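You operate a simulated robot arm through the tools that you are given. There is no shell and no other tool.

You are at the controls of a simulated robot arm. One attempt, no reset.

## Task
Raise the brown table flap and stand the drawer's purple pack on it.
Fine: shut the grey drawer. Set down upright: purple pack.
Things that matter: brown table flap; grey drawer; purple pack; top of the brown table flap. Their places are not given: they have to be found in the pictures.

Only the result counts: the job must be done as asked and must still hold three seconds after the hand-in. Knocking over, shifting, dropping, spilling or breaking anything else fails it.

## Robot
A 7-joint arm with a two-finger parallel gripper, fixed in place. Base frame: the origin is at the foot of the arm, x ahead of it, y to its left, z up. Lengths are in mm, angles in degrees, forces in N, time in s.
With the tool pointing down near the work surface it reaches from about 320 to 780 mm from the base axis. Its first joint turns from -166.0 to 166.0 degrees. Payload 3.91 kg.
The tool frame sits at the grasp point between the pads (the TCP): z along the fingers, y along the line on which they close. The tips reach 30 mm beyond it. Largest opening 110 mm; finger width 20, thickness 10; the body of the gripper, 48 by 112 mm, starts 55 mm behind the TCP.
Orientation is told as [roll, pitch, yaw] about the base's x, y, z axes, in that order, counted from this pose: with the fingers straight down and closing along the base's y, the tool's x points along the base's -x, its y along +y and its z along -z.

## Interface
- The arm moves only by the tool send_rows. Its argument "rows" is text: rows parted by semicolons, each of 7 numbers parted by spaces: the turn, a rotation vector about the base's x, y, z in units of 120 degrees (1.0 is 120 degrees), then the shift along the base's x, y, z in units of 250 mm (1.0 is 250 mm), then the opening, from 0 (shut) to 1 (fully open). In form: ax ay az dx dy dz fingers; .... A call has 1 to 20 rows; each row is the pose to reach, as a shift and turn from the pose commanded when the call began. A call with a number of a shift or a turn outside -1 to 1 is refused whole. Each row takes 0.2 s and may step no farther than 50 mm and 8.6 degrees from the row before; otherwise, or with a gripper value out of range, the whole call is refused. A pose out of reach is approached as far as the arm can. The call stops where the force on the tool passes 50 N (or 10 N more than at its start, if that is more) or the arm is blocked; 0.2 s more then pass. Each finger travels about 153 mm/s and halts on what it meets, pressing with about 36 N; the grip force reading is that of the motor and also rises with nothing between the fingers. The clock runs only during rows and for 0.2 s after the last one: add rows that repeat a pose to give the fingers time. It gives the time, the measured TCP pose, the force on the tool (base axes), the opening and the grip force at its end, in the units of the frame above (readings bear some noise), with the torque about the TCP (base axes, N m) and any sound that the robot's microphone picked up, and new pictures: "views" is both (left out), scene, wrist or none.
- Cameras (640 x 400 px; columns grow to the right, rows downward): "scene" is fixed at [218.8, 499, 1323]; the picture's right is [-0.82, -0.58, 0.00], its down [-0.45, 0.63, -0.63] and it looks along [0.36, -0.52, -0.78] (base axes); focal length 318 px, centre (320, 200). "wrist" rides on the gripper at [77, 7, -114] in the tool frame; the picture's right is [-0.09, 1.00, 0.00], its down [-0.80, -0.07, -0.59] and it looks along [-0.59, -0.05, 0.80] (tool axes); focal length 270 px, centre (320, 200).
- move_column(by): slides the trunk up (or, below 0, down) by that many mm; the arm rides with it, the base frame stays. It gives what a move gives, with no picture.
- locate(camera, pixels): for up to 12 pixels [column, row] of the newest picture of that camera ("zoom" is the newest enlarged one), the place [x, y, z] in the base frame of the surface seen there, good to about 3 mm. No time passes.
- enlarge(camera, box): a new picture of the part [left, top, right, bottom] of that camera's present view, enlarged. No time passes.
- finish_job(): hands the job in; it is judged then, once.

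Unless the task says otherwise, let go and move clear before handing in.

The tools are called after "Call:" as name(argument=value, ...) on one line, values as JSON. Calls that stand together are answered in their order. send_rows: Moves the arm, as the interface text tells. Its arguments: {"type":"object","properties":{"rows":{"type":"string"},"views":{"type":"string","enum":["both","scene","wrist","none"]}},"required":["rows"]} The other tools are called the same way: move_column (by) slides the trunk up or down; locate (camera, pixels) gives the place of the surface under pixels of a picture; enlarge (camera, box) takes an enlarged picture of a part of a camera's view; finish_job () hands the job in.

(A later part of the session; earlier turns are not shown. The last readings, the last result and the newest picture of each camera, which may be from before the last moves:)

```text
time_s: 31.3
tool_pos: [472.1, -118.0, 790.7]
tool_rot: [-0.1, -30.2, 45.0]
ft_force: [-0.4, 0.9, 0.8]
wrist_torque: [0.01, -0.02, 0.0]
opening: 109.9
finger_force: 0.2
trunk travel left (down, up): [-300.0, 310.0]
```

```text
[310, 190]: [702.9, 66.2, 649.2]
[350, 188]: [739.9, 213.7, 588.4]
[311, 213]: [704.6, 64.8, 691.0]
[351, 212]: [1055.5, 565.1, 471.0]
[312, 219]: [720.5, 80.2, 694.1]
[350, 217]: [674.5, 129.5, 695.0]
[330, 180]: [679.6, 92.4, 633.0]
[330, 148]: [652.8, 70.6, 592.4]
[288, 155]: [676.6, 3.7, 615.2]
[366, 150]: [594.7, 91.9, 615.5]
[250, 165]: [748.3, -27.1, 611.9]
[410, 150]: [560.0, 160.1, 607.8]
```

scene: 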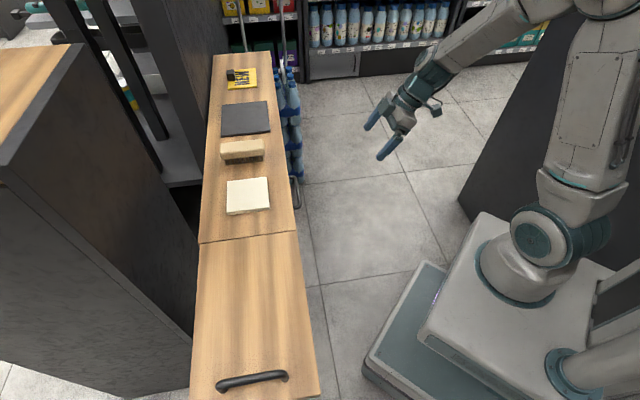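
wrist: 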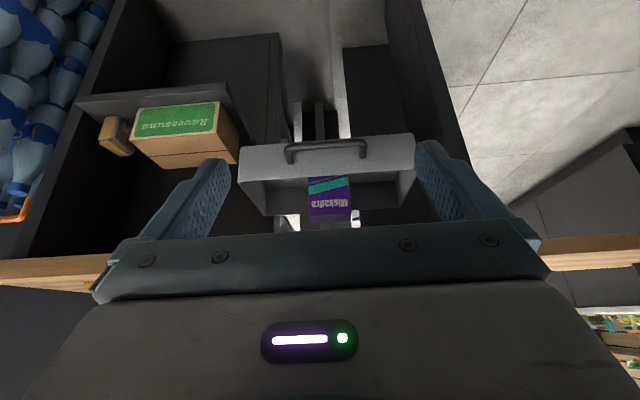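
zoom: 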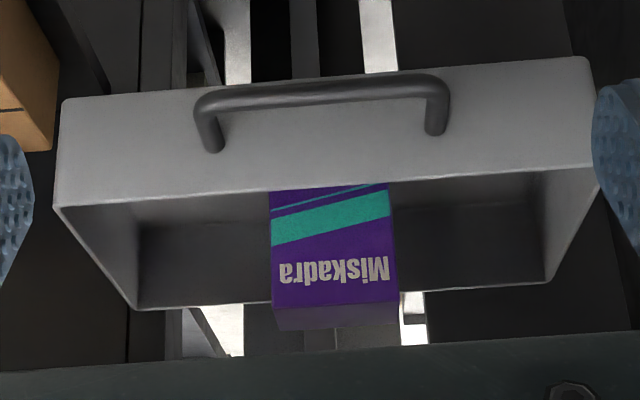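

I'll locate more accurately using the enlarged picture: pack top edges, drawer walls and handle.

Call:
locate(camera="zoom", pixels=[[275, 302], [397, 298], [282, 326], [398, 320], [340, 312], [280, 250], [385, 240], [170, 230], [200, 290], [480, 270], [330, 92], [330, 180]])

Call:
locate(camera="zoom", pixels=[[90, 215], [135, 300], [550, 270], [70, 205], [590, 170], [215, 140], [440, 125], [250, 98], [410, 86], [100, 150], [560, 120], [340, 320]])

```text
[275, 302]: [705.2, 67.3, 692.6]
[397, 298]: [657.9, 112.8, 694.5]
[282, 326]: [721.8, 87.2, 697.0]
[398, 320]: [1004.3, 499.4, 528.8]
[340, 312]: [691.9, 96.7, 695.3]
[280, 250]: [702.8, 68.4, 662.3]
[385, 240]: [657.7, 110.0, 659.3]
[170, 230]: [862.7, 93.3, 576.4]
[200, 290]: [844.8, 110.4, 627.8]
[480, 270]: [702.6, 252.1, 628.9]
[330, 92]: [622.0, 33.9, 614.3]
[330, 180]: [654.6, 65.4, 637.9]
```

```text
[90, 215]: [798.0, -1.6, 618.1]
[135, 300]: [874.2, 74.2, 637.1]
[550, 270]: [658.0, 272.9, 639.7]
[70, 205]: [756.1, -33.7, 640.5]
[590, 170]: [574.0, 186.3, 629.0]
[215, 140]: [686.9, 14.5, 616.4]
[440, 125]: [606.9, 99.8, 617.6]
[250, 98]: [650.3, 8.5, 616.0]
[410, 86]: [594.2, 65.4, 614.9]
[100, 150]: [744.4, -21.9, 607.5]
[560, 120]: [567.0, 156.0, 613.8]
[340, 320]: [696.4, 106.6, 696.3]
```

The bar centre is about v=471.5, z=612.5 with ~33 mm gap to the drawer front (v≈510); pack is ~66 mm wide (u -451…-385), top z≈695. I'll re-level the hand and turn it so that the fingers close across the drawer's bar, as I did for the flap.

Call:
send_rows(rows="-0.0442 0.0442 0 0 0 0 1; -0.0884 0.0884 0 0 0 0 1; -0.1326 0.1326 0 0 0 0 1; -0.1768 0.1768 0 0 0 0 1", views="none")

Call:
send_rows(rows="0 0 -0.068 0 0 0 0.8; 0 0 -0.136 0 0 0 0.5; 0 0 -0.204 0 0 0 0.32; 0 0 -0.272 0 0 0 0.32; 0 0 -0.340 0 0 0 0.32; 0 0 -0.408 0 0 0 0.32; 0 0 -0.476 0 0 0 0.32; 0 0 -0.544 0 0 0 0.32; 0 0 -0.612 0 0 0 0.32; 0 0 -0.680 0 0 0 0.32; 0 0 -0.75 0 0 0 0.32; 0 0 -0.75 0 0 0 0.32", views="both")

```text
time_s: 32.3
tool_pos: [474.7, -118.6, 789.1]
tool_rot: [-0.1, 0.2, 45.0]
ft_force: [-0.1, -1.5, 0.4]
wrist_torque: [-0.02, 0.0, -0.02]
opening: 109.9
finger_force: 0.1
trunk travel left (down, up): [-300.0, 310.0]
```

```text
time_s: 34.9
tool_pos: [474.7, -116.9, 790.4]
tool_rot: [0.0, 0.0, -45.1]
ft_force: [0.2, 0.4, -0.6]
wrist_torque: [0.02, 0.03, 0.02]
opening: 35.2
finger_force: 0.1
trunk travel left (down, up): [-300.0, 310.0]
```

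scene: 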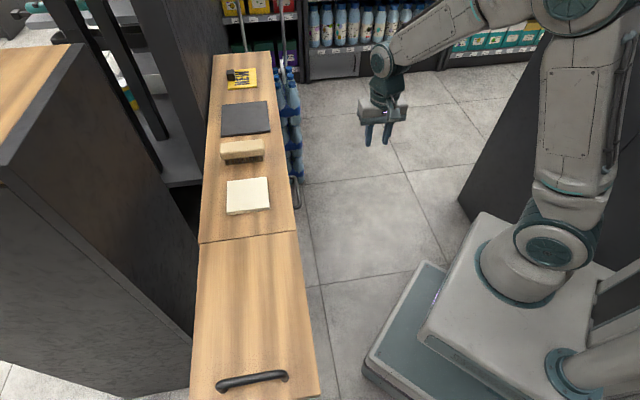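
wrist: 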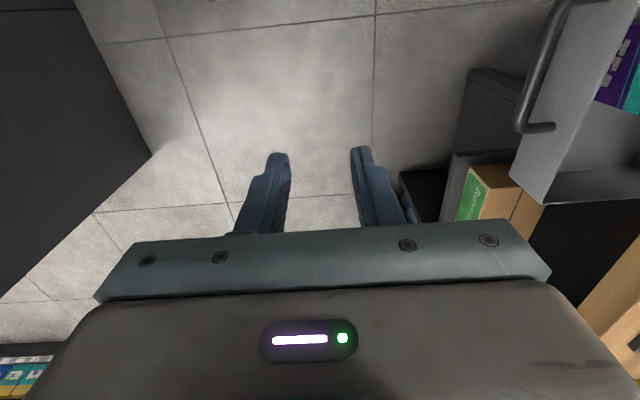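

Hand is turned with fingers closing along v. Now I tilt 45° toward the drawer and move to the pre-grasp point in front of the bar.

Call:
send_rows(rows="0.0442 -0.0442 0 0.074 0.074 -0.0765 0.32; 0.0884 -0.0884 0 0.148 0.148 -0.153 0.32; 0.1326 -0.1326 0 0.222 0.222 -0.2295 0.32; 0.1768 -0.1768 0 0.297 0.297 -0.306 0.32; 0.221 -0.221 0 0.371 0.371 -0.3825 0.32; 0.2652 -0.2652 0 0.445 0.446 -0.459 0.32; 0.2652 -0.2652 0 0.445 0.446 -0.459 0.32", views="both")

```text
time_s: 36.5
tool_pos: [585.8, -4.8, 677.2]
tool_rot: [45.0, 0.1, -45.1]
ft_force: [0.3, 0.2, 0.3]
wrist_torque: [0.03, 0.0, 0.05]
opening: 35.4
finger_force: 0.0
trunk travel left (down, up): [-300.0, 310.0]
```

scene: 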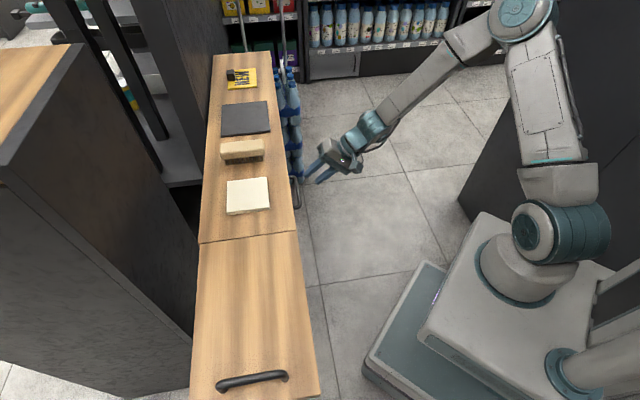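
wrist: 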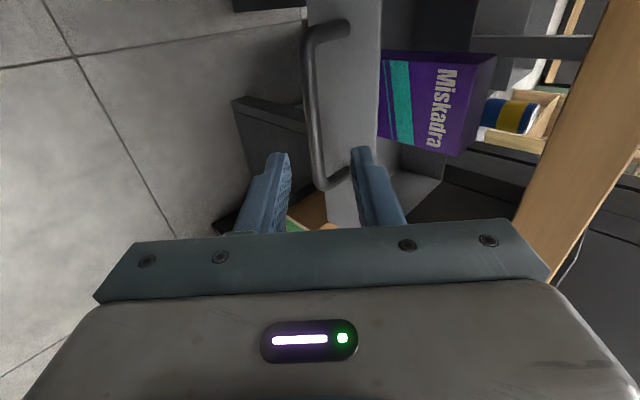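

The bar is visible at (312,100) and the pack's front, side and top edges near (380–495, 50–155). I'll locate these for exact alignment and pack size.

Call:
locate(camera="wrist", pixels=[[309, 60], [311, 90], [313, 120], [316, 150], [345, 30], [345, 180], [360, 100], [384, 55], [380, 135], [457, 153], [476, 60], [493, 60]])

Call:
enlarge(camera="wrist", box=[280, 10, 520, 230])

```text
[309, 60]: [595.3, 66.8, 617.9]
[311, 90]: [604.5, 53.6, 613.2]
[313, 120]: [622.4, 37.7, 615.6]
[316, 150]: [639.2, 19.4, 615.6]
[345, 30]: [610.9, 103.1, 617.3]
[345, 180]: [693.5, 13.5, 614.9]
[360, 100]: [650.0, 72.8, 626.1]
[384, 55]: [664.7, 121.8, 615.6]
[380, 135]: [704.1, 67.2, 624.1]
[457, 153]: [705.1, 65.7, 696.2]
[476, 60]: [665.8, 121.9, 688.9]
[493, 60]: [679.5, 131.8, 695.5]
```

```text
1.82 times, centred on (400, 120) of wrist
```

zoom: 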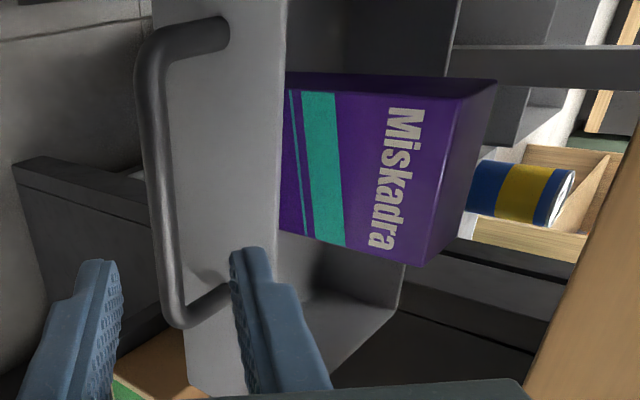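

The bar centre is ≈(v 471, z 611); the hand line is off by ~4 mm laterally, which I'll correct while advancing to straddle the bar.

Call:
send_rows(rows="0 0 0 0.03 0.03 -0.06 0.25; 0 0 0 0.07 0.07 -0.12 0.25; 0 0 0 0.11 0.11 -0.18 0.25; 0 0 0 0.1457 0.1457 -0.23 0.25; 0 0 0 0.1457 0.1457 -0.23 0.25", views="wrist")

```text
time_s: 37.7
tool_pos: [620.5, 30.2, 616.9]
tool_rot: [45.0, 0.1, -44.9]
ft_force: [-0.9, -0.6, -0.2]
wrist_torque: [0.0, -0.01, 0.0]
opening: 27.5
finger_force: 0.0
trunk travel left (down, up): [-300.0, 310.0]
```

wrist: 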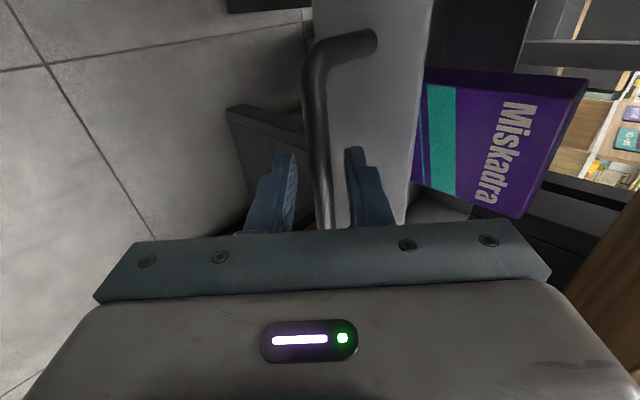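

The bar is centred between the fingers; I'll close on it.

Call:
send_rows(rows="0 0 0 0 0 0 0.18; 0 0 0 0 0 0 0.12; 0 0 0 0 0 0 0; 0 0 0 0 0 0 0", views="none")

```text
time_s: 38.7
tool_pos: [621.2, 29.9, 619.1]
tool_rot: [45.0, -0.1, -45.1]
ft_force: [2.0, 0.2, 4.4]
wrist_torque: [0.17, 0.13, 0.13]
opening: 11.6
finger_force: 44.9
trunk travel left (down, up): [-300.0, 310.0]
```

The bar is held (11.6 mm). I'll start pulling the drawer gently outward (-v) by 20 mm to check resistance.

Call:
send_rows(rows="0 0 0 -0.0085 -0.0085 0 0; 0 0 0 -0.0226 -0.0227 0 0; 0 0 0 -0.0395 -0.0397 0 0; 0 0 0 -0.0564 -0.0567 0 0; 0 0 0 -0.0564 -0.0567 0 0", views="wrist")

```text
time_s: 39.9
tool_pos: [606.1, 15.9, 618.8]
tool_rot: [45.1, 0.0, -45.0]
ft_force: [0.3, -1.2, 9.7]
wrist_torque: [0.06, -0.08, -0.09]
opening: 11.7
finger_force: 45.1
trunk travel left (down, up): [-300.0, 310.0]
```

wrist: 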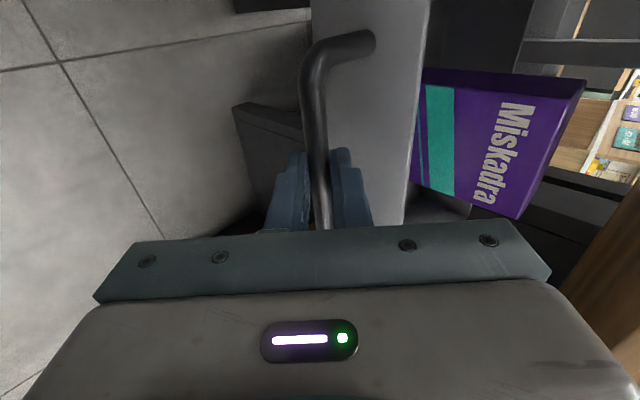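

The drawer slides easily and the pack rides upright. I'll pull another 100 mm smoothly.

Call:
send_rows(rows="0 0 0 -0.0113 -0.0113 0.001 0; 0 0 0 -0.031 -0.0312 0.002 0; 0 0 0 -0.0536 -0.0539 0.003 0; 0 0 0 -0.079 -0.0794 0.003 0; 0 0 0 -0.1043 -0.1049 0.003 0; 0 0 0 -0.1297 -0.1305 0.003 0; 0 0 0 -0.1551 -0.156 0.003 0; 0 0 0 -0.1805 -0.1815 0.003 0; 0 0 0 -0.2059 -0.207 0.003 0; 0 0 0 -0.2312 -0.2326 0.003 0; 0 0 0 -0.2538 -0.2552 0.003 0; 0 0 0 -0.2707 -0.2723 0.003 0; 0 0 0 -0.282 -0.2836 0.003 0; 0 0 0 -0.282 -0.2836 0.003 0", views="both")

```text
time_s: 42.9
tool_pos: [535.1, -54.8, 618.9]
tool_rot: [45.1, 0.0, -45.0]
ft_force: [-1.7, 2.2, 9.7]
wrist_torque: [0.49, 0.35, 0.54]
opening: 11.8
finger_force: 45.1
trunk travel left (down, up): [-300.0, 310.0]
```

scene: 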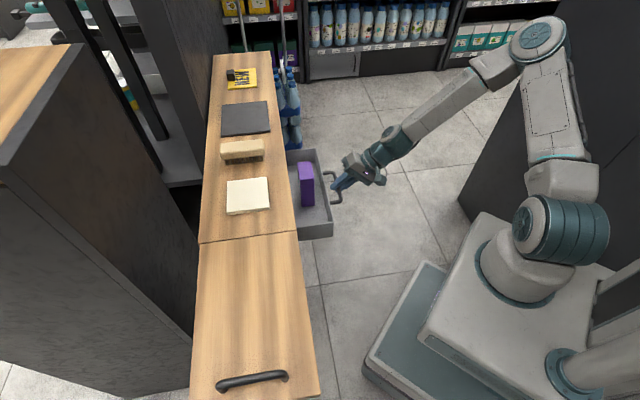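
wrist: 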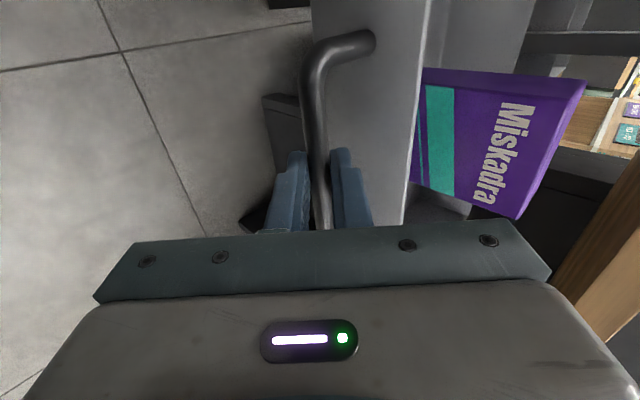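

The drawer is ~121 mm open and the pack is visible upright at scene pixel (306,185). I'll zoom in and locate it.

Call:
enlarge(camera="scene", box=[260, 130, 370, 250])

Call:
locate(camera="scene", pixels=[[299, 164], [311, 162], [300, 178], [313, 177], [306, 172], [304, 200], [313, 200], [320, 215], [300, 225], [294, 158], [326, 210], [333, 232]])

```text
3.33 times, centred on (315, 190) of scene
```

zoom: 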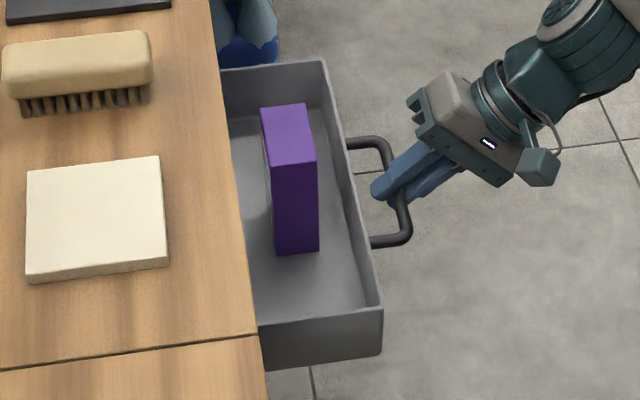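

```text
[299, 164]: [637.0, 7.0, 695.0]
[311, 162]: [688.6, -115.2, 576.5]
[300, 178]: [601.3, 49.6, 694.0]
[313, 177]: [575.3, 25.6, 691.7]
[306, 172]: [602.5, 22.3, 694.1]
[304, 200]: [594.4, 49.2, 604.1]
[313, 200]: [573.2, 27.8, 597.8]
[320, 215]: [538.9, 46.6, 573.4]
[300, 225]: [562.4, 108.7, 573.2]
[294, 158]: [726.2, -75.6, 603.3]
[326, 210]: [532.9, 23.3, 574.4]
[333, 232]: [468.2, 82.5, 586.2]
```

Now precise corners of the pack from the enlarged picture.

Call:
locate(camera="zoom", pixels=[[264, 111], [304, 107], [273, 162], [314, 160], [289, 135], [277, 250], [316, 247], [295, 200], [300, 280], [350, 260], [235, 300], [250, 90]])

```text
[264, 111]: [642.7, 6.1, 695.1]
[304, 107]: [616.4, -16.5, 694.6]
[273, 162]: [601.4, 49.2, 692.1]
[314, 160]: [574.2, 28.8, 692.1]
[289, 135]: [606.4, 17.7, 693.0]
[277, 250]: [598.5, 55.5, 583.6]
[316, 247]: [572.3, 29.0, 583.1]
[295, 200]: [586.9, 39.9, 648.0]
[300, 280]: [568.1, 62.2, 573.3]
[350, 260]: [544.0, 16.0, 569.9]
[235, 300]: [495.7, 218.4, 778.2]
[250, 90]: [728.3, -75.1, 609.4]
```

The pack is 64 × 35 × ~122 mm, upright, centred at (608.7, 16.9), top z≈694, floor z≈572, and clear of the counter edge. I'll release the drawer bar and back away along the tool axis.

Call:
send_rows(rows="0 0 0 0 0 0 0.15; 0 0 0 0 0 0 0.25; 0 0 0 0 0 0 0.25; 0 0 0 -0.05 -0.05 0.071 0.25; 0 0 0 -0.1 -0.1 0.142 0.25; 0 0 0 -0.15 -0.15 0.213 0.25; 0 0 0 -0.2 -0.2 0.284 0.25; 0 0 0 -0.2 -0.2 0.40 0.25; 0 0 0 -0.2 -0.2 0.52 0.25", views="both")

```text
time_s: 44.9
tool_pos: [486.8, -103.5, 748.9]
tool_rot: [45.0, -0.1, -45.0]
ft_force: [0.4, -0.4, -0.9]
wrist_torque: [0.02, -0.02, -0.01]
opening: 27.5
finger_force: 0.1
trunk travel left (down, up): [-300.0, 310.0]
```

scene: 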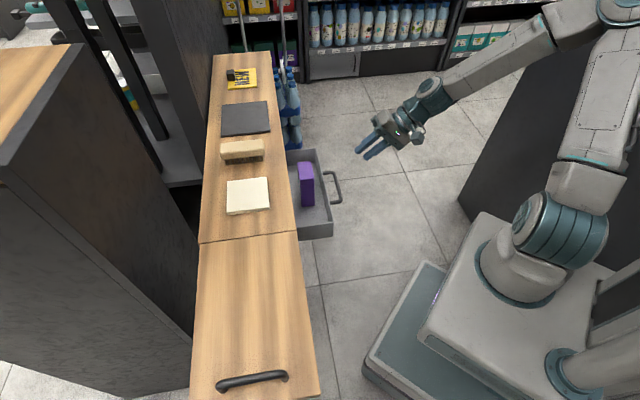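
wrist: 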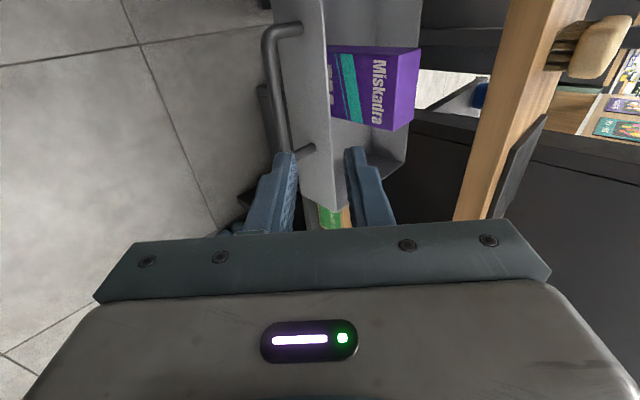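

The drawer stays open with the pack upright. I'll lift, level the hand and turn it back so the fingers close along the pack's 64 mm width.

Call:
send_rows(rows="-0.0442 0.0442 0 0 0 0.07 0.25; -0.0884 0.0884 0 0 0 0.14 0.25; -0.1326 0.1326 0 0 0 0.21 0.25; -0.1768 0.1768 0 0 0 0.28 0.25; -0.221 0.221 0 0 0 0.34 0.25; -0.2652 0.2652 0 0 0 0.4 0.25", views="none")

Call:
send_rows(rows="0 0 0.068 0.02 0.02 0 0.4; 0 0 0.136 0.04 0.04 0 0.6; 0 0 0.204 0.06 0.06 0 0.8; 0 0 0.272 0.08 0.08 0 1; 0 0 0.340 0.10 0.10 0 1; 0 0 0.408 0.12 0.12 0 1; 0 0 0.476 0.14 0.14 0 1; 0 0 0.544 0.16 0.16 0 1; 0 0 0.612 0.18 0.18 0 1; 0 0 0.680 0.20 0.20 0 1; 0 0 0.75 0.22 0.22 0 1; 0 0 0.75 0.22 0.22 0 1", views="both")

```text
time_s: 46.3
tool_pos: [487.0, -104.8, 847.6]
tool_rot: [-0.2, 0.1, -45.0]
ft_force: [-0.7, 0.1, 0.7]
wrist_torque: [0.01, -0.03, 0.01]
opening: 27.5
finger_force: 0.0
trunk travel left (down, up): [-300.0, 310.0]
```

```text
time_s: 48.9
tool_pos: [541.1, -49.6, 848.9]
tool_rot: [0.0, 0.1, 45.1]
ft_force: [0.3, -0.6, 0.6]
wrist_torque: [-0.01, 0.01, -0.01]
opening: 110.0
finger_force: 0.0
trunk travel left (down, up): [-300.0, 310.0]
```

scene: 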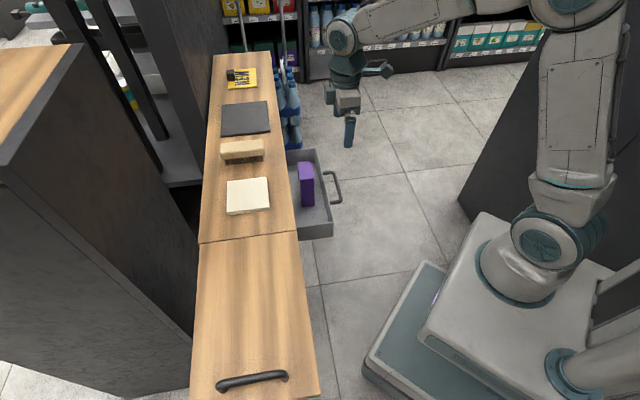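
wrist: 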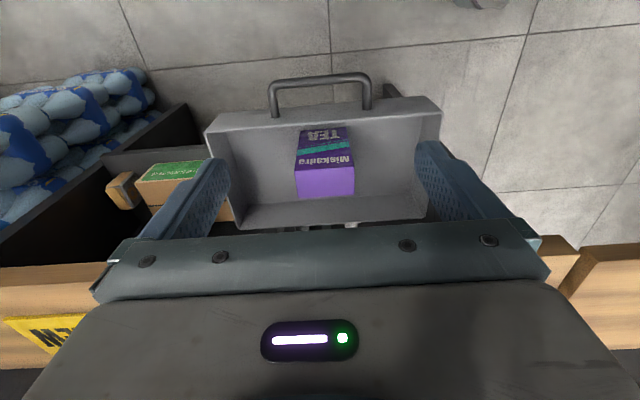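

The pack's top is seen at about (325,182). I'll locate its top corners from this view too, to centre and align the grasp.

Call:
enlarge(camera="wrist", box=[200, 70, 450, 240])

Call:
locate(camera="wrist", pixels=[[297, 172], [352, 166], [300, 196], [354, 192], [326, 182], [325, 150], [270, 180], [380, 170], [250, 224], [425, 214]])

```text
2.35 times, centred on (325, 155) of wrist
```

zoom: 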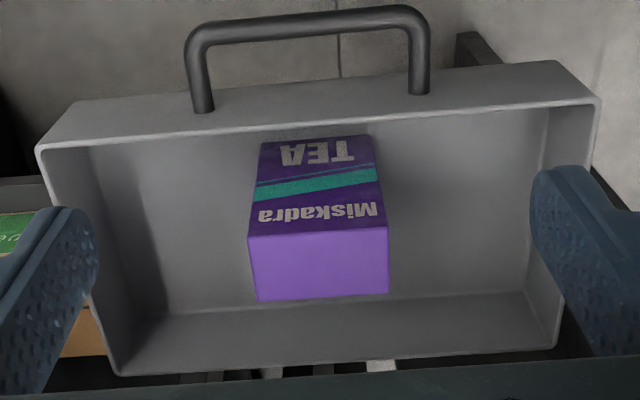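

```text
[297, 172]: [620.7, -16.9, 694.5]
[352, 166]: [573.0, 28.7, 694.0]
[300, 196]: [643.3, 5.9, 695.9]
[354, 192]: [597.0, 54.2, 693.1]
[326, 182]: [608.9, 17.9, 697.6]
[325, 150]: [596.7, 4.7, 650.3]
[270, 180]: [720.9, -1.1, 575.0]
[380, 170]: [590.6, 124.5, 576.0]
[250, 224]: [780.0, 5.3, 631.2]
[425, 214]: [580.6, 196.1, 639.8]
```

Both views agree on the pack's centre (608.5, 18.0) with edges aligned at yaw 45°. I'll move above it and lower to just over its top.

Call:
send_rows(rows="0 0 0 0.09 0.09 0 1; 0 0 0 0.18 0.18 0 1; 0 0 0 0.2696 0.2704 -0.05 1; 0 0 0 0.2696 0.2704 -0.2 1; 0 0 0 0.2696 0.2704 -0.36 1; 0 0 0 0.2696 0.2704 -0.46 1; 0 0 0 0.2696 0.2704 -0.46 1", views="both")

```text
time_s: 50.5
tool_pos: [611.1, 16.9, 733.6]
tool_rot: [0.0, 0.0, 44.9]
ft_force: [0.1, 0.4, -0.7]
wrist_torque: [0.02, 0.0, 0.0]
opening: 110.2
finger_force: 0.1
trunk travel left (down, up): [-300.0, 310.0]
```

scene: 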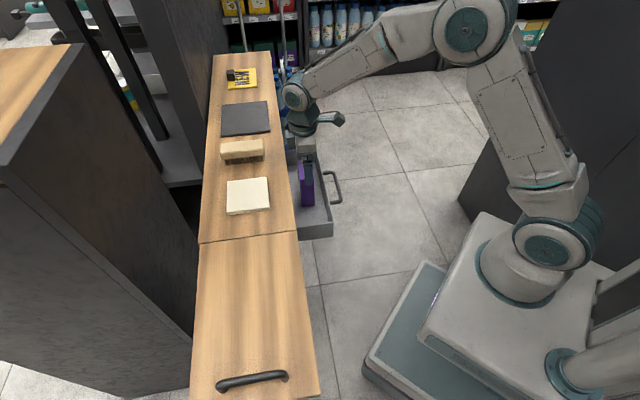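
wrist: 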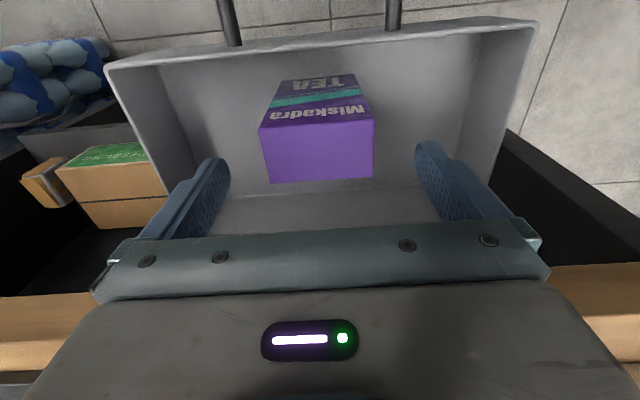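

The pack lies squarely between the open fingers. I'll descend to grip height (TCP z≈660).

Call:
send_rows(rows="0 0 0 -0.003 0.001 -0.1 1; 0 0 0 -0.005 0.002 -0.2 1; 0 0 0 -0.005 0.002 -0.295 1; 0 0 0 -0.005 0.002 -0.295 1", views="wrist")

```text
time_s: 51.5
tool_pos: [606.6, 17.4, 659.7]
tool_rot: [0.0, -0.1, 45.0]
ft_force: [-0.2, -0.9, -0.1]
wrist_torque: [0.01, 0.03, 0.01]
opening: 110.1
finger_force: 0.0
trunk travel left (down, up): [-300.0, 310.0]
```

wrist: 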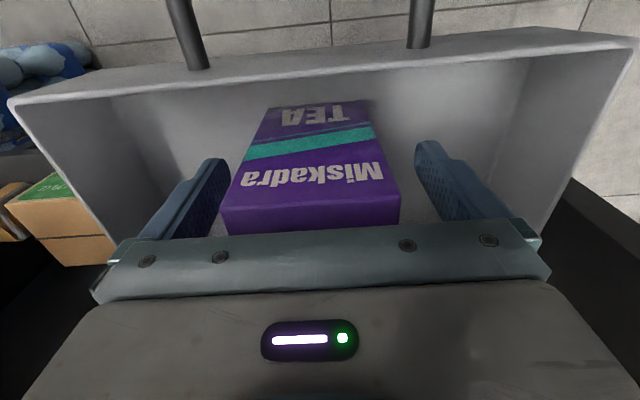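

The fingers flank the pack. I'll close on it gradually.

Call:
send_rows(rows="0 0 0 0 0 0 0.8; 0 0 0 0 0 0 0.68; 0 0 0 0 0 0 0.6; 0 0 0 0 0 0 0.55; 0 0 0 0 0 0 0.5; 0 0 0 0 0 0 0.5", views="wrist")

```text
time_s: 52.9
tool_pos: [606.3, 17.1, 660.5]
tool_rot: [0.0, 0.0, 44.9]
ft_force: [-0.2, 0.8, 0.1]
wrist_torque: [0.06, 0.04, 0.0]
opening: 69.7
finger_force: 35.7
trunk travel left (down, up): [-300.0, 310.0]
```

wrist: 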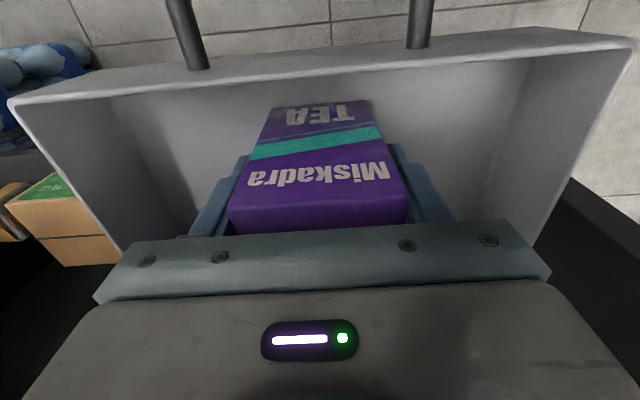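

The pack is gripped (69.7 mm, 36 N). I'll lift it straight up out of the drawer.

Call:
send_rows(rows="0 0 0 0 0 0.03 0.5; 0 0 0 0 0 0.1 0.5; 0 0 0 0 0 0.22 0.5; 0 0 0 0 0 0.36 0.5; 0 0 0 0 0 0.5 0.5; 0 0 0 0 0 0.64 0.5; 0 0 0 0 0 0.78 0.5; 0 0 0 0 0 0.9 0.5; 0 0 0 0 0 0.98 0.5; 0 0 0 0 0 1.0 0.5; 0 0 0 0 0 1.0 0.5", views="both")

```text
time_s: 55.3
tool_pos: [607.0, 18.6, 911.3]
tool_rot: [0.0, 0.0, 45.0]
ft_force: [-1.6, -0.3, -1.5]
wrist_torque: [0.01, -0.03, -0.02]
opening: 69.8
finger_force: 36.1
trunk travel left (down, up): [-300.0, 310.0]
```

scene: 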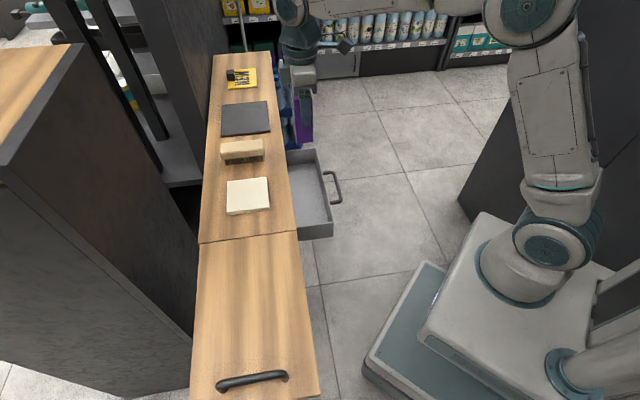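
wrist: 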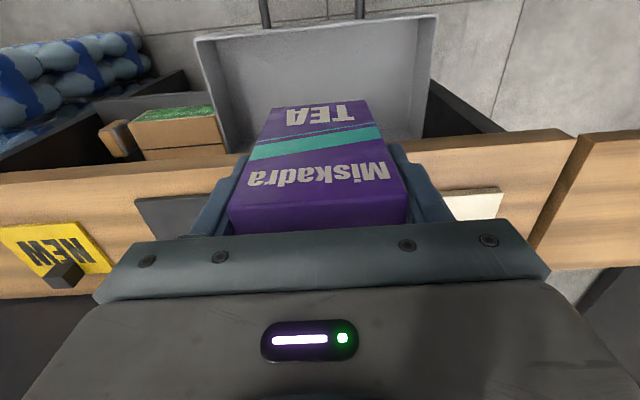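

The pack is held securely above the counter height (bottom ≈ z 823). I'll move it parallel to the counter toward the flap.

Call:
send_rows(rows="0 0 0 -0.03 0.03 0.02 0.5; 0 0 0 -0.1 0.1 0.04 0.5; 0 0 0 -0.2 0.2 0.06 0.5; 0 0 0 -0.32 0.32 0.08 0.5; 0 0 0 -0.44 0.44 0.08 0.5; 0 0 0 -0.56 0.56 0.08 0.5; 0 0 0 -0.68 0.68 0.08 0.5; 0 0 0 -0.8 0.8 0.08 0.5; 0 0 0 -0.9 0.9 0.08 0.5; 0 0 0 -0.97 0.97 0.08 0.5; 0 0 0 -1.0 1.0 0.08 0.5; 0 0 0 -1.0 1.0 0.08 0.5", views="both")

```text
time_s: 57.9
tool_pos: [357.7, 269.1, 931.3]
tool_rot: [0.0, -0.1, 45.0]
ft_force: [0.6, 0.0, -2.3]
wrist_torque: [-0.01, -0.01, -0.01]
opening: 69.8
finger_force: 35.7
trunk travel left (down, up): [-300.0, 310.0]
```

scene: 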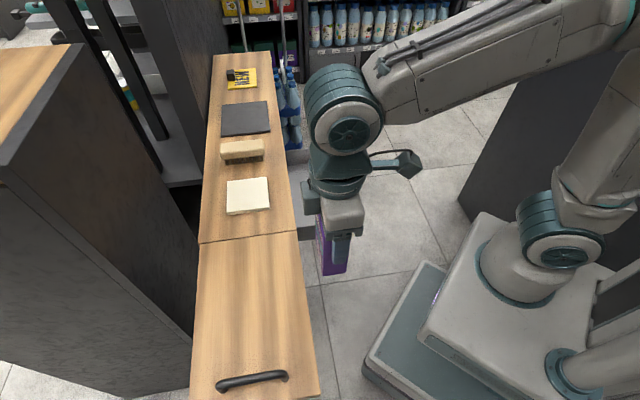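
wrist: 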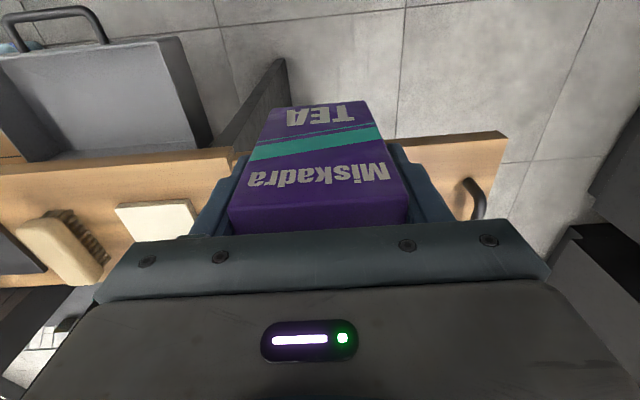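

The pack is at the flap's side. I'll move it across over the flap's middle.

Call:
send_rows(rows="0 0 0 0.02 0.025 0 0.5; 0 0 0 0.08 0.095 0 0.5; 0 0 0 0.17 0.2 0 0.5; 0 0 0 0.26 0.31 0 0.5; 0 0 0 0.33 0.39 0 0.5; 0 0 0 0.37 0.44 0 0.5; 0 0 0 0.382 0.454 0 0.5; 0 0 0 0.382 0.454 0 0.5", views="both")

```text
time_s: 59.7
tool_pos: [454.2, 381.4, 930.1]
tool_rot: [-0.1, 0.0, 45.0]
ft_force: [0.5, -0.2, -1.5]
wrist_torque: [-0.01, 0.0, -0.01]
opening: 69.7
finger_force: 36.0
trunk travel left (down, up): [-300.0, 310.0]
```

scene: 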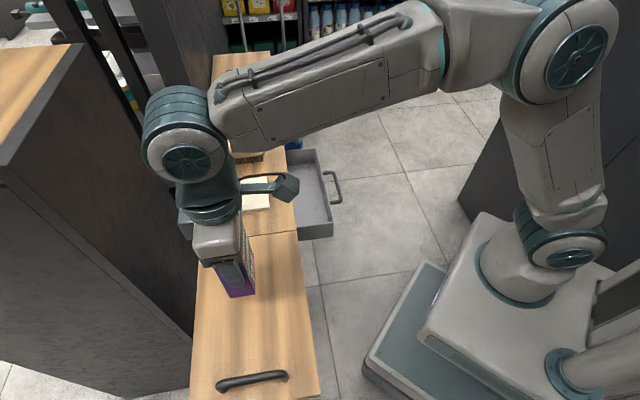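
wrist: 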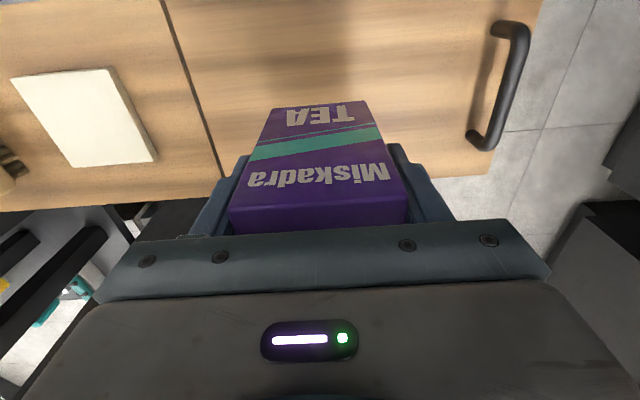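

The pack is over the flap. I'll check the flap surface height near the spot before lowering.

Call:
locate(camera="wrist", pixels=[[300, 60], [420, 100], [240, 120], [440, 150], [230, 60], [340, 80], [450, 60]])

Call:
locate(camera="scene", pixels=[[232, 296], [254, 290], [250, 255], [215, 310], [255, 340], [290, 330], [210, 360], [300, 370]])

```text
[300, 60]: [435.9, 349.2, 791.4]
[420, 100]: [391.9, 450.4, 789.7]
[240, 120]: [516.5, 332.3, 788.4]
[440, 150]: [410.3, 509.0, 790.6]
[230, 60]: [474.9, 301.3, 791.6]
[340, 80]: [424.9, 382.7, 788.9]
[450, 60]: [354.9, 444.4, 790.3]
```

```text
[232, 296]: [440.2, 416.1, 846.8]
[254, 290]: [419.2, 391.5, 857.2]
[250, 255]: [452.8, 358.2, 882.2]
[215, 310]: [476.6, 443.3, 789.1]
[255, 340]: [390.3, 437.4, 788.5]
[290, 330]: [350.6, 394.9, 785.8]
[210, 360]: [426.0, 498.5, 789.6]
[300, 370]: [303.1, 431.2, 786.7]
```

The flap surface is ~788, so touchdown is expected at TCP z≈875. I'll lower to about 886 first, then feel for contact in small steps.

Call:
send_rows(rows="0 0 0 0 0 -0.04 0.5; 0 0 0 0 0 -0.09 0.5; 0 0 0 0 0 -0.14 0.5; 0 0 0 0 0 -0.176 0.5; 0 0 0 0 0 -0.176 0.5", views="scene")

Call:
send_rows(rows="0 0 0 0 0 -0.008 0.5; 0 0 0 0 0 -0.016 0.5; 0 0 0 0 0 -0.024 0.5; 0 0 0 0 0 -0.024 0.5", views="scene")

```text
time_s: 60.9
tool_pos: [453.4, 382.7, 885.9]
tool_rot: [0.0, 0.0, 45.0]
ft_force: [0.7, 0.4, -1.6]
wrist_torque: [0.0, -0.01, 0.03]
opening: 69.4
finger_force: 35.9
trunk travel left (down, up): [-300.0, 310.0]
```

scene: 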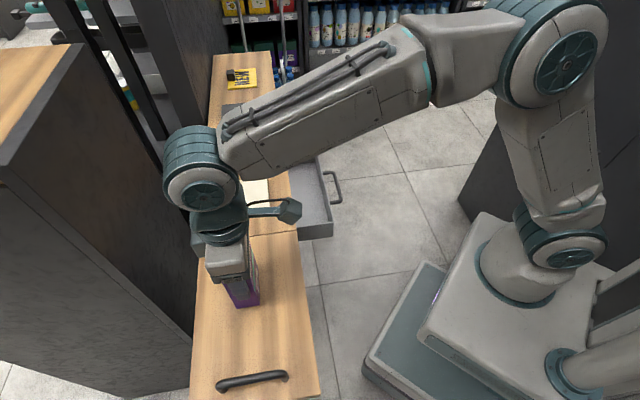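

```text
time_s: 61.9
tool_pos: [453.1, 382.7, 879.7]
tool_rot: [0.0, 0.0, 45.0]
ft_force: [-0.7, 0.6, -0.9]
wrist_torque: [-0.02, 0.02, -0.02]
opening: 69.6
finger_force: 36.1
trunk travel left (down, up): [-300.0, 310.0]
```

scene: 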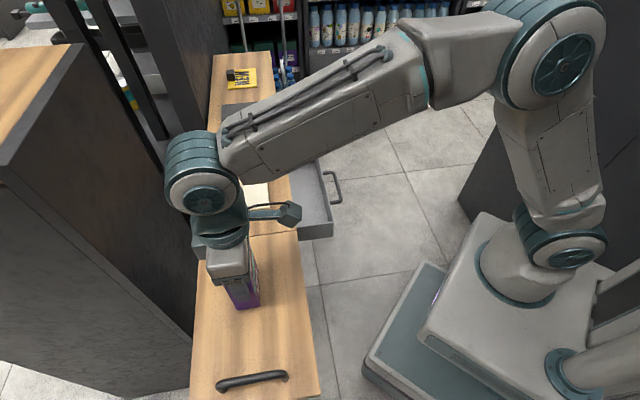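

No contact yet at z≈879.7. I'll keep lowering in 1.5 mm steps.

Call:
send_rows(rows="0 0 0 0 0 -0.006 0.5; 0 0 0 0 0 -0.010 0.5; 0 0 0 0 0 -0.010 0.5", views="none")

Call:
send_rows(rows="0 0 0 0 0 -0.006 0.5; 0 0 0 0 0 -0.006 0.5", views="none")

```text
time_s: 62.7
tool_pos: [454.5, 382.3, 878.2]
tool_rot: [0.0, 0.0, 45.0]
ft_force: [-0.2, -0.7, -2.5]
wrist_torque: [0.01, 0.03, -0.02]
opening: 69.6
finger_force: 35.3
trunk travel left (down, up): [-300.0, 310.0]
```

```text
time_s: 63.3
tool_pos: [453.3, 382.5, 875.9]
tool_rot: [0.0, 0.0, 45.0]
ft_force: [-0.1, -0.4, -1.7]
wrist_torque: [-0.01, 0.03, 0.02]
opening: 69.6
finger_force: 36.0
trunk travel left (down, up): [-300.0, 310.0]
```

Call:
send_rows(rows="0 0 0 0 0 -0.006 0.5; 0 0 0 0 0 -0.006 0.5", views="wrist")

Call:
enlarge(camera="scene", box=[180, 230, 330, 350])

```text
time_s: 63.9
tool_pos: [453.9, 382.1, 875.9]
tool_rot: [0.0, -0.1, 45.0]
ft_force: [1.5, 1.2, 6.0]
wrist_torque: [-0.13, -0.19, 0.07]
opening: 69.7
finger_force: 36.0
trunk travel left (down, up): [-300.0, 310.0]
```

wrist: 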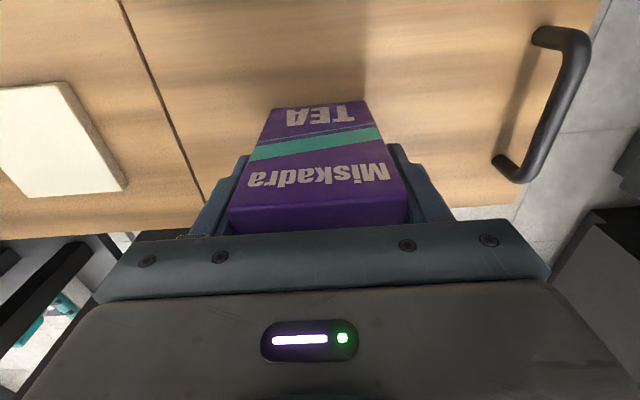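

```text
3.33 times, centred on (255, 290) of scene
```

zoom: 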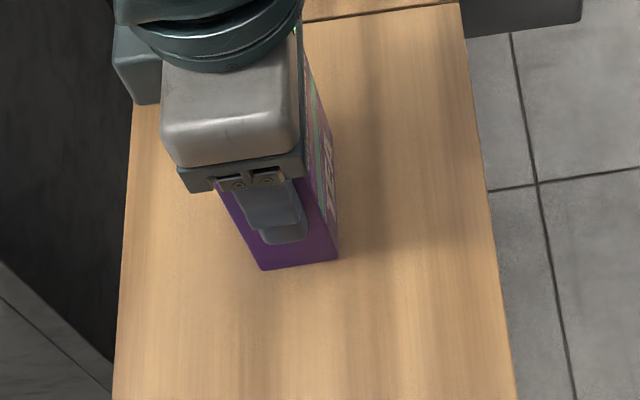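

A +6 N upward reaction shows the pack stands on the flap. I'll open the fingers gradually to release it.

Call:
send_rows(rows="0 0 0 0 0 0 0.64; 0 0 0 0 0 0 0.66; 0 0 0 0 0 0 0.70; 0 0 0 0 0 0 0.8; 0 0 0 0 0 0 0.9; 0 0 0 0 0 0 1; 0 0 0 0 0 0 1", views="wrist")

Call:
enlarge(camera="scene", box=[180, 230, 330, 350])

```text
time_s: 65.5
tool_pos: [453.5, 382.7, 874.8]
tool_rot: [0.0, 0.0, 44.9]
ft_force: [-0.3, -0.6, -0.8]
wrist_torque: [-0.01, 0.0, -0.01]
opening: 110.0
finger_force: 0.1
trunk travel left (down, up): [-300.0, 310.0]
```

wrist: 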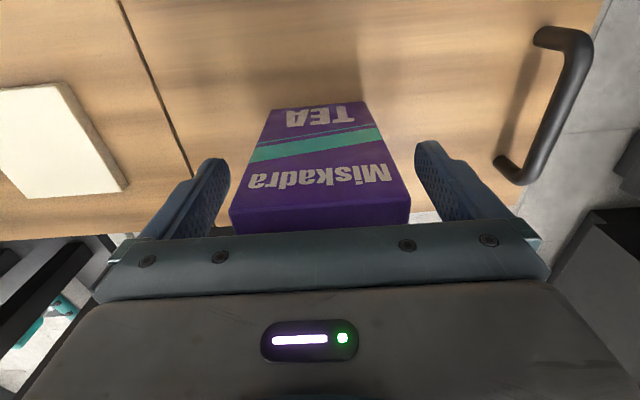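

```text
3.33 times, centred on (255, 290) of scene
```

zoom: 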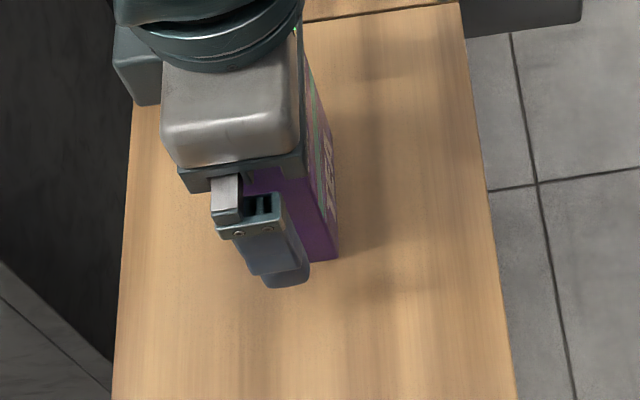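

The pack stands free and upright between the open fingers. I'll lift the hand straight up clear of it.

Call:
send_rows(rows="0 0 0 0 0 0.04 1; 0 0 0 0 0 0.14 1; 0 0 0 0 0 0.28 1; 0 0 0 0 0 0.42 1; 0 0 0 0 0 0.52 1; 0 0 0 0 0 0.52 1", views="both")

```text
time_s: 66.9
tool_pos: [453.6, 381.5, 1005.5]
tool_rot: [-0.1, -0.1, 45.0]
ft_force: [-0.7, 0.0, 0.6]
wrist_torque: [-0.03, 0.01, 0.01]
opening: 110.0
finger_force: 0.1
trunk travel left (down, up): [-300.0, 310.0]
```

scene: 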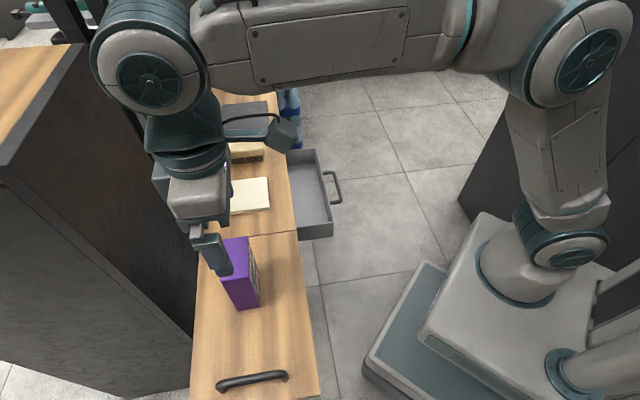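
wrist: 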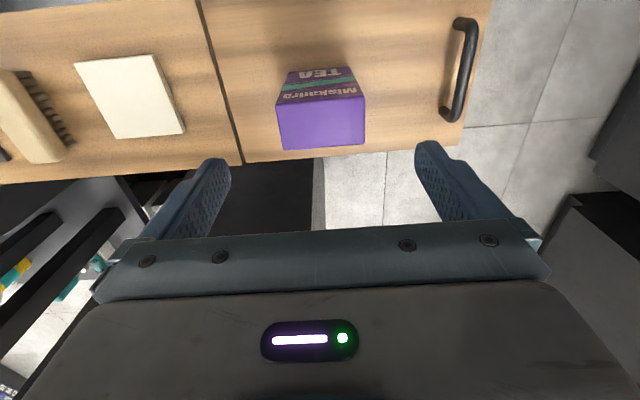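

The pack stands upright on the flap; the hand is clear. Shutting the drawer is permitted and restores the initial state, so I'll swing back toward the drawer to push it closed, well above everything.

Call:
send_rows(rows="0 0 0 0.03 -0.1 0 1; 0 0 0 0.08 -0.26 0 1; 0 0 0 0.13 -0.44 0 0.6; 0 0 0 0.19 -0.62 0 0.3; 0 0 0 0.24 -0.8 0 0; 0 0 0 0.3 -0.98 0 0", views="none")

Call:
send_rows(rows="0 0 0 0.05 -0.18 0 0; 0 0 0 0.1 -0.36 0 0; 0 0 0 0.16 -0.54 -0.02 0; 0 0 0 0.22 -0.72 -0.06 0; 0 0 0 0.27 -0.88 -0.1 0; 0 0 0 0.3 -0.98 -0.14 0; 0 0 0 0.3 -0.98 -0.14 0", views="both")

```text
time_s: 68.3
tool_pos: [528.7, 135.8, 1005.1]
tool_rot: [0.0, 0.0, 45.1]
ft_force: [-0.4, 1.2, 0.7]
wrist_torque: [-0.03, 0.01, 0.01]
opening: 0.3
finger_force: 35.5
trunk travel left (down, up): [-300.0, 310.0]
```

```text
time_s: 69.9
tool_pos: [604.1, -110.7, 969.4]
tool_rot: [0.1, 0.0, 44.9]
ft_force: [0.2, -0.2, 0.1]
wrist_torque: [0.01, 0.01, 0.02]
opening: 0.0
finger_force: 36.0
trunk travel left (down, up): [-300.0, 310.0]
```

scene: 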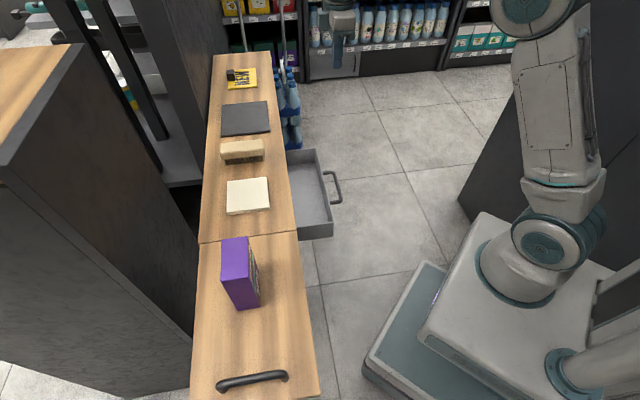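
wrist: 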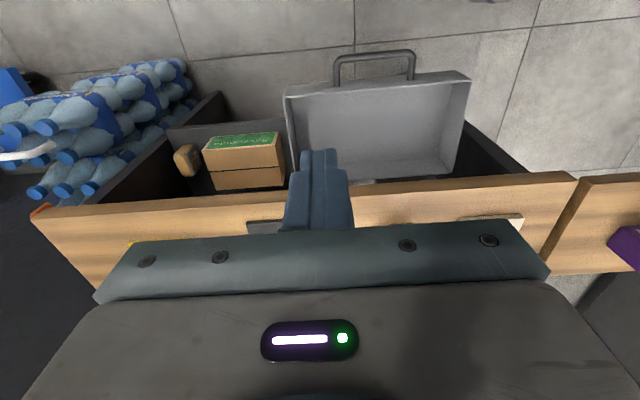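

The pack still stands on the raised flap. I'll locate the drawer's front and handle to plan the push.

Call:
locate(camera="wrist", pixels=[[290, 92], [465, 77], [375, 84], [335, 82], [412, 75], [372, 57], [300, 93], [330, 88], [440, 77], [290, 110], [200, 160], [240, 140]])

Call:
enlarge(camera="wrist", box=[260, 30, 490, 190])

```text
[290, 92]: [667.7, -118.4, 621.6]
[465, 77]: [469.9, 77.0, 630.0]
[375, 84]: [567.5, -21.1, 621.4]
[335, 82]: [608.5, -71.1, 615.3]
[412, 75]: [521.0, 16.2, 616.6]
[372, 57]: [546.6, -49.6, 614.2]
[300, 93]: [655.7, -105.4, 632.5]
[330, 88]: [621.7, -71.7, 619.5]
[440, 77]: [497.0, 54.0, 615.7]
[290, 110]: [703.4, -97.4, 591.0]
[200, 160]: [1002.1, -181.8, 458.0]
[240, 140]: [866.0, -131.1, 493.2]
```

```text
2.50 times, centred on (375, 110) of wrist
```

zoom: 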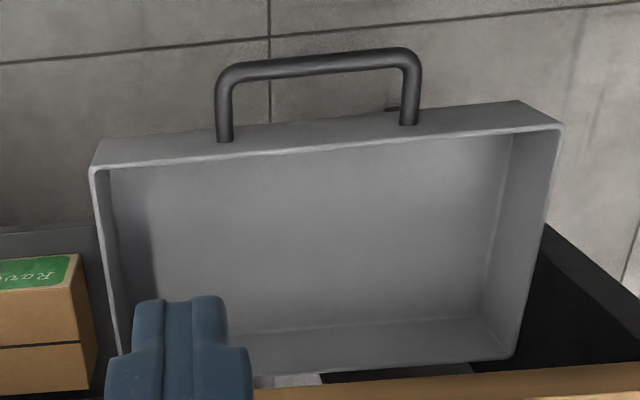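

The drawer's front panel is at v≈388 (u -556…-276), handle legs at u≈-481 and -357. I'll tilt the closed fingers 45° and lower in front of the panel at u≈-520, beside the handle.

Call:
send_rows(rows="0.0442 -0.0442 0 0.002 -0.012 -0.13 0; 0.0884 -0.0884 0 0.004 -0.024 -0.26 0; 0.1326 -0.1326 0 0.006 -0.036 -0.39 0; 0.1768 -0.1768 0 0.008 -0.048 -0.52 0; 0.221 -0.221 0 0.01 -0.06 -0.65 0; 0.2652 -0.2652 0 0.012 -0.07 -0.78 0; 0.2652 -0.2652 0 0.012 -0.07 -0.78 0", views="both")

```text
time_s: 71.5
tool_pos: [607.6, -126.7, 773.2]
tool_rot: [0.0, -45.1, 45.1]
ft_force: [-0.3, 0.3, 0.6]
wrist_torque: [-0.02, 0.0, 0.0]
opening: 0.0
finger_force: 36.2
trunk travel left (down, up): [-300.0, 310.0]
```

scene: 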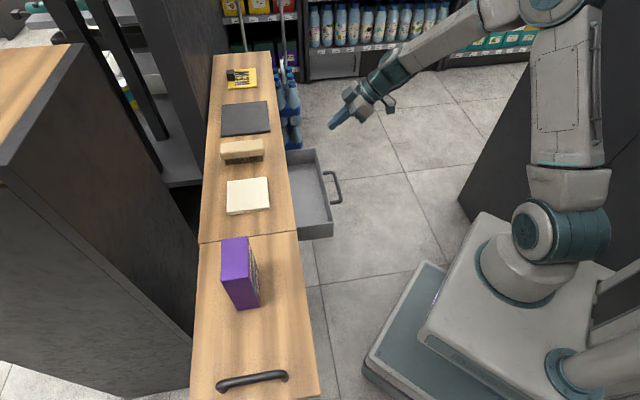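
wrist: 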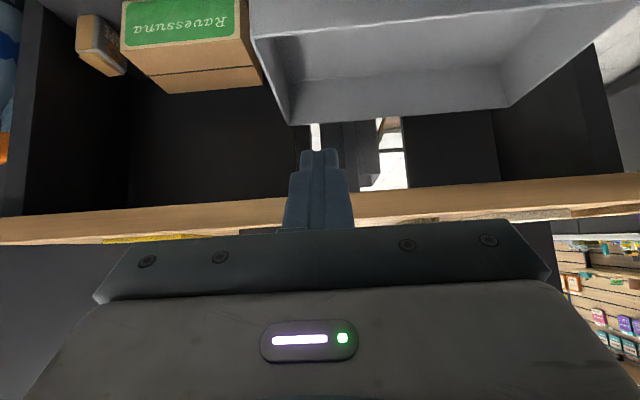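

The hand is tilted and aligned at u≈-519, v≈340. I'll lower it to the panel's height.

Call:
send_rows(rows="0 0 0 0 0 -0.15 0; 0 0 0 0 0 -0.3 0; 0 0 0 0 0 -0.45 0; 0 0 0 0 0 -0.572 0; 0 0 0 0 0 -0.572 0", views="both")

```text
time_s: 72.7
tool_pos: [606.9, -126.9, 630.4]
tool_rot: [-0.1, -45.0, 45.0]
ft_force: [0.1, -0.3, -0.7]
wrist_torque: [0.03, 0.03, -0.01]
opening: 0.1
finger_force: 35.7
trunk travel left (down, up): [-300.0, 310.0]
```

scene: 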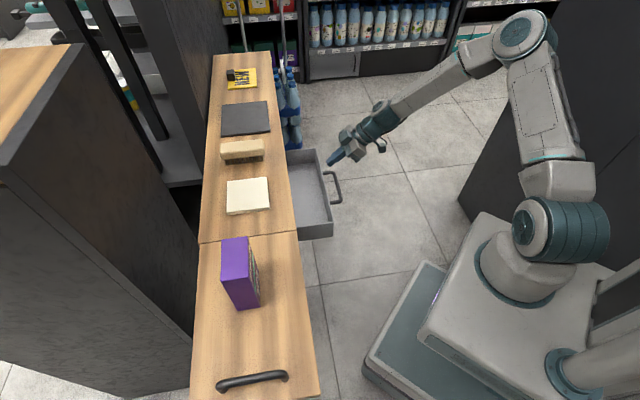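
wrist: 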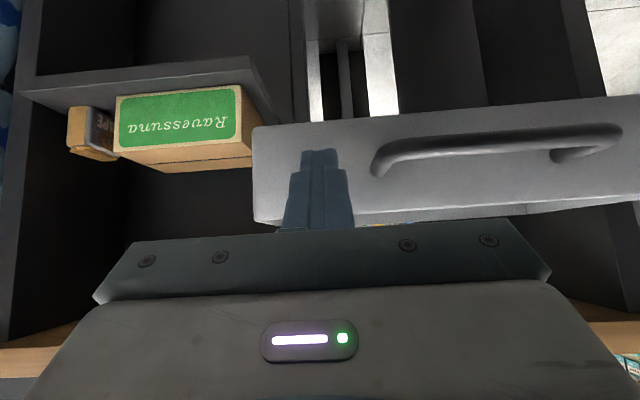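

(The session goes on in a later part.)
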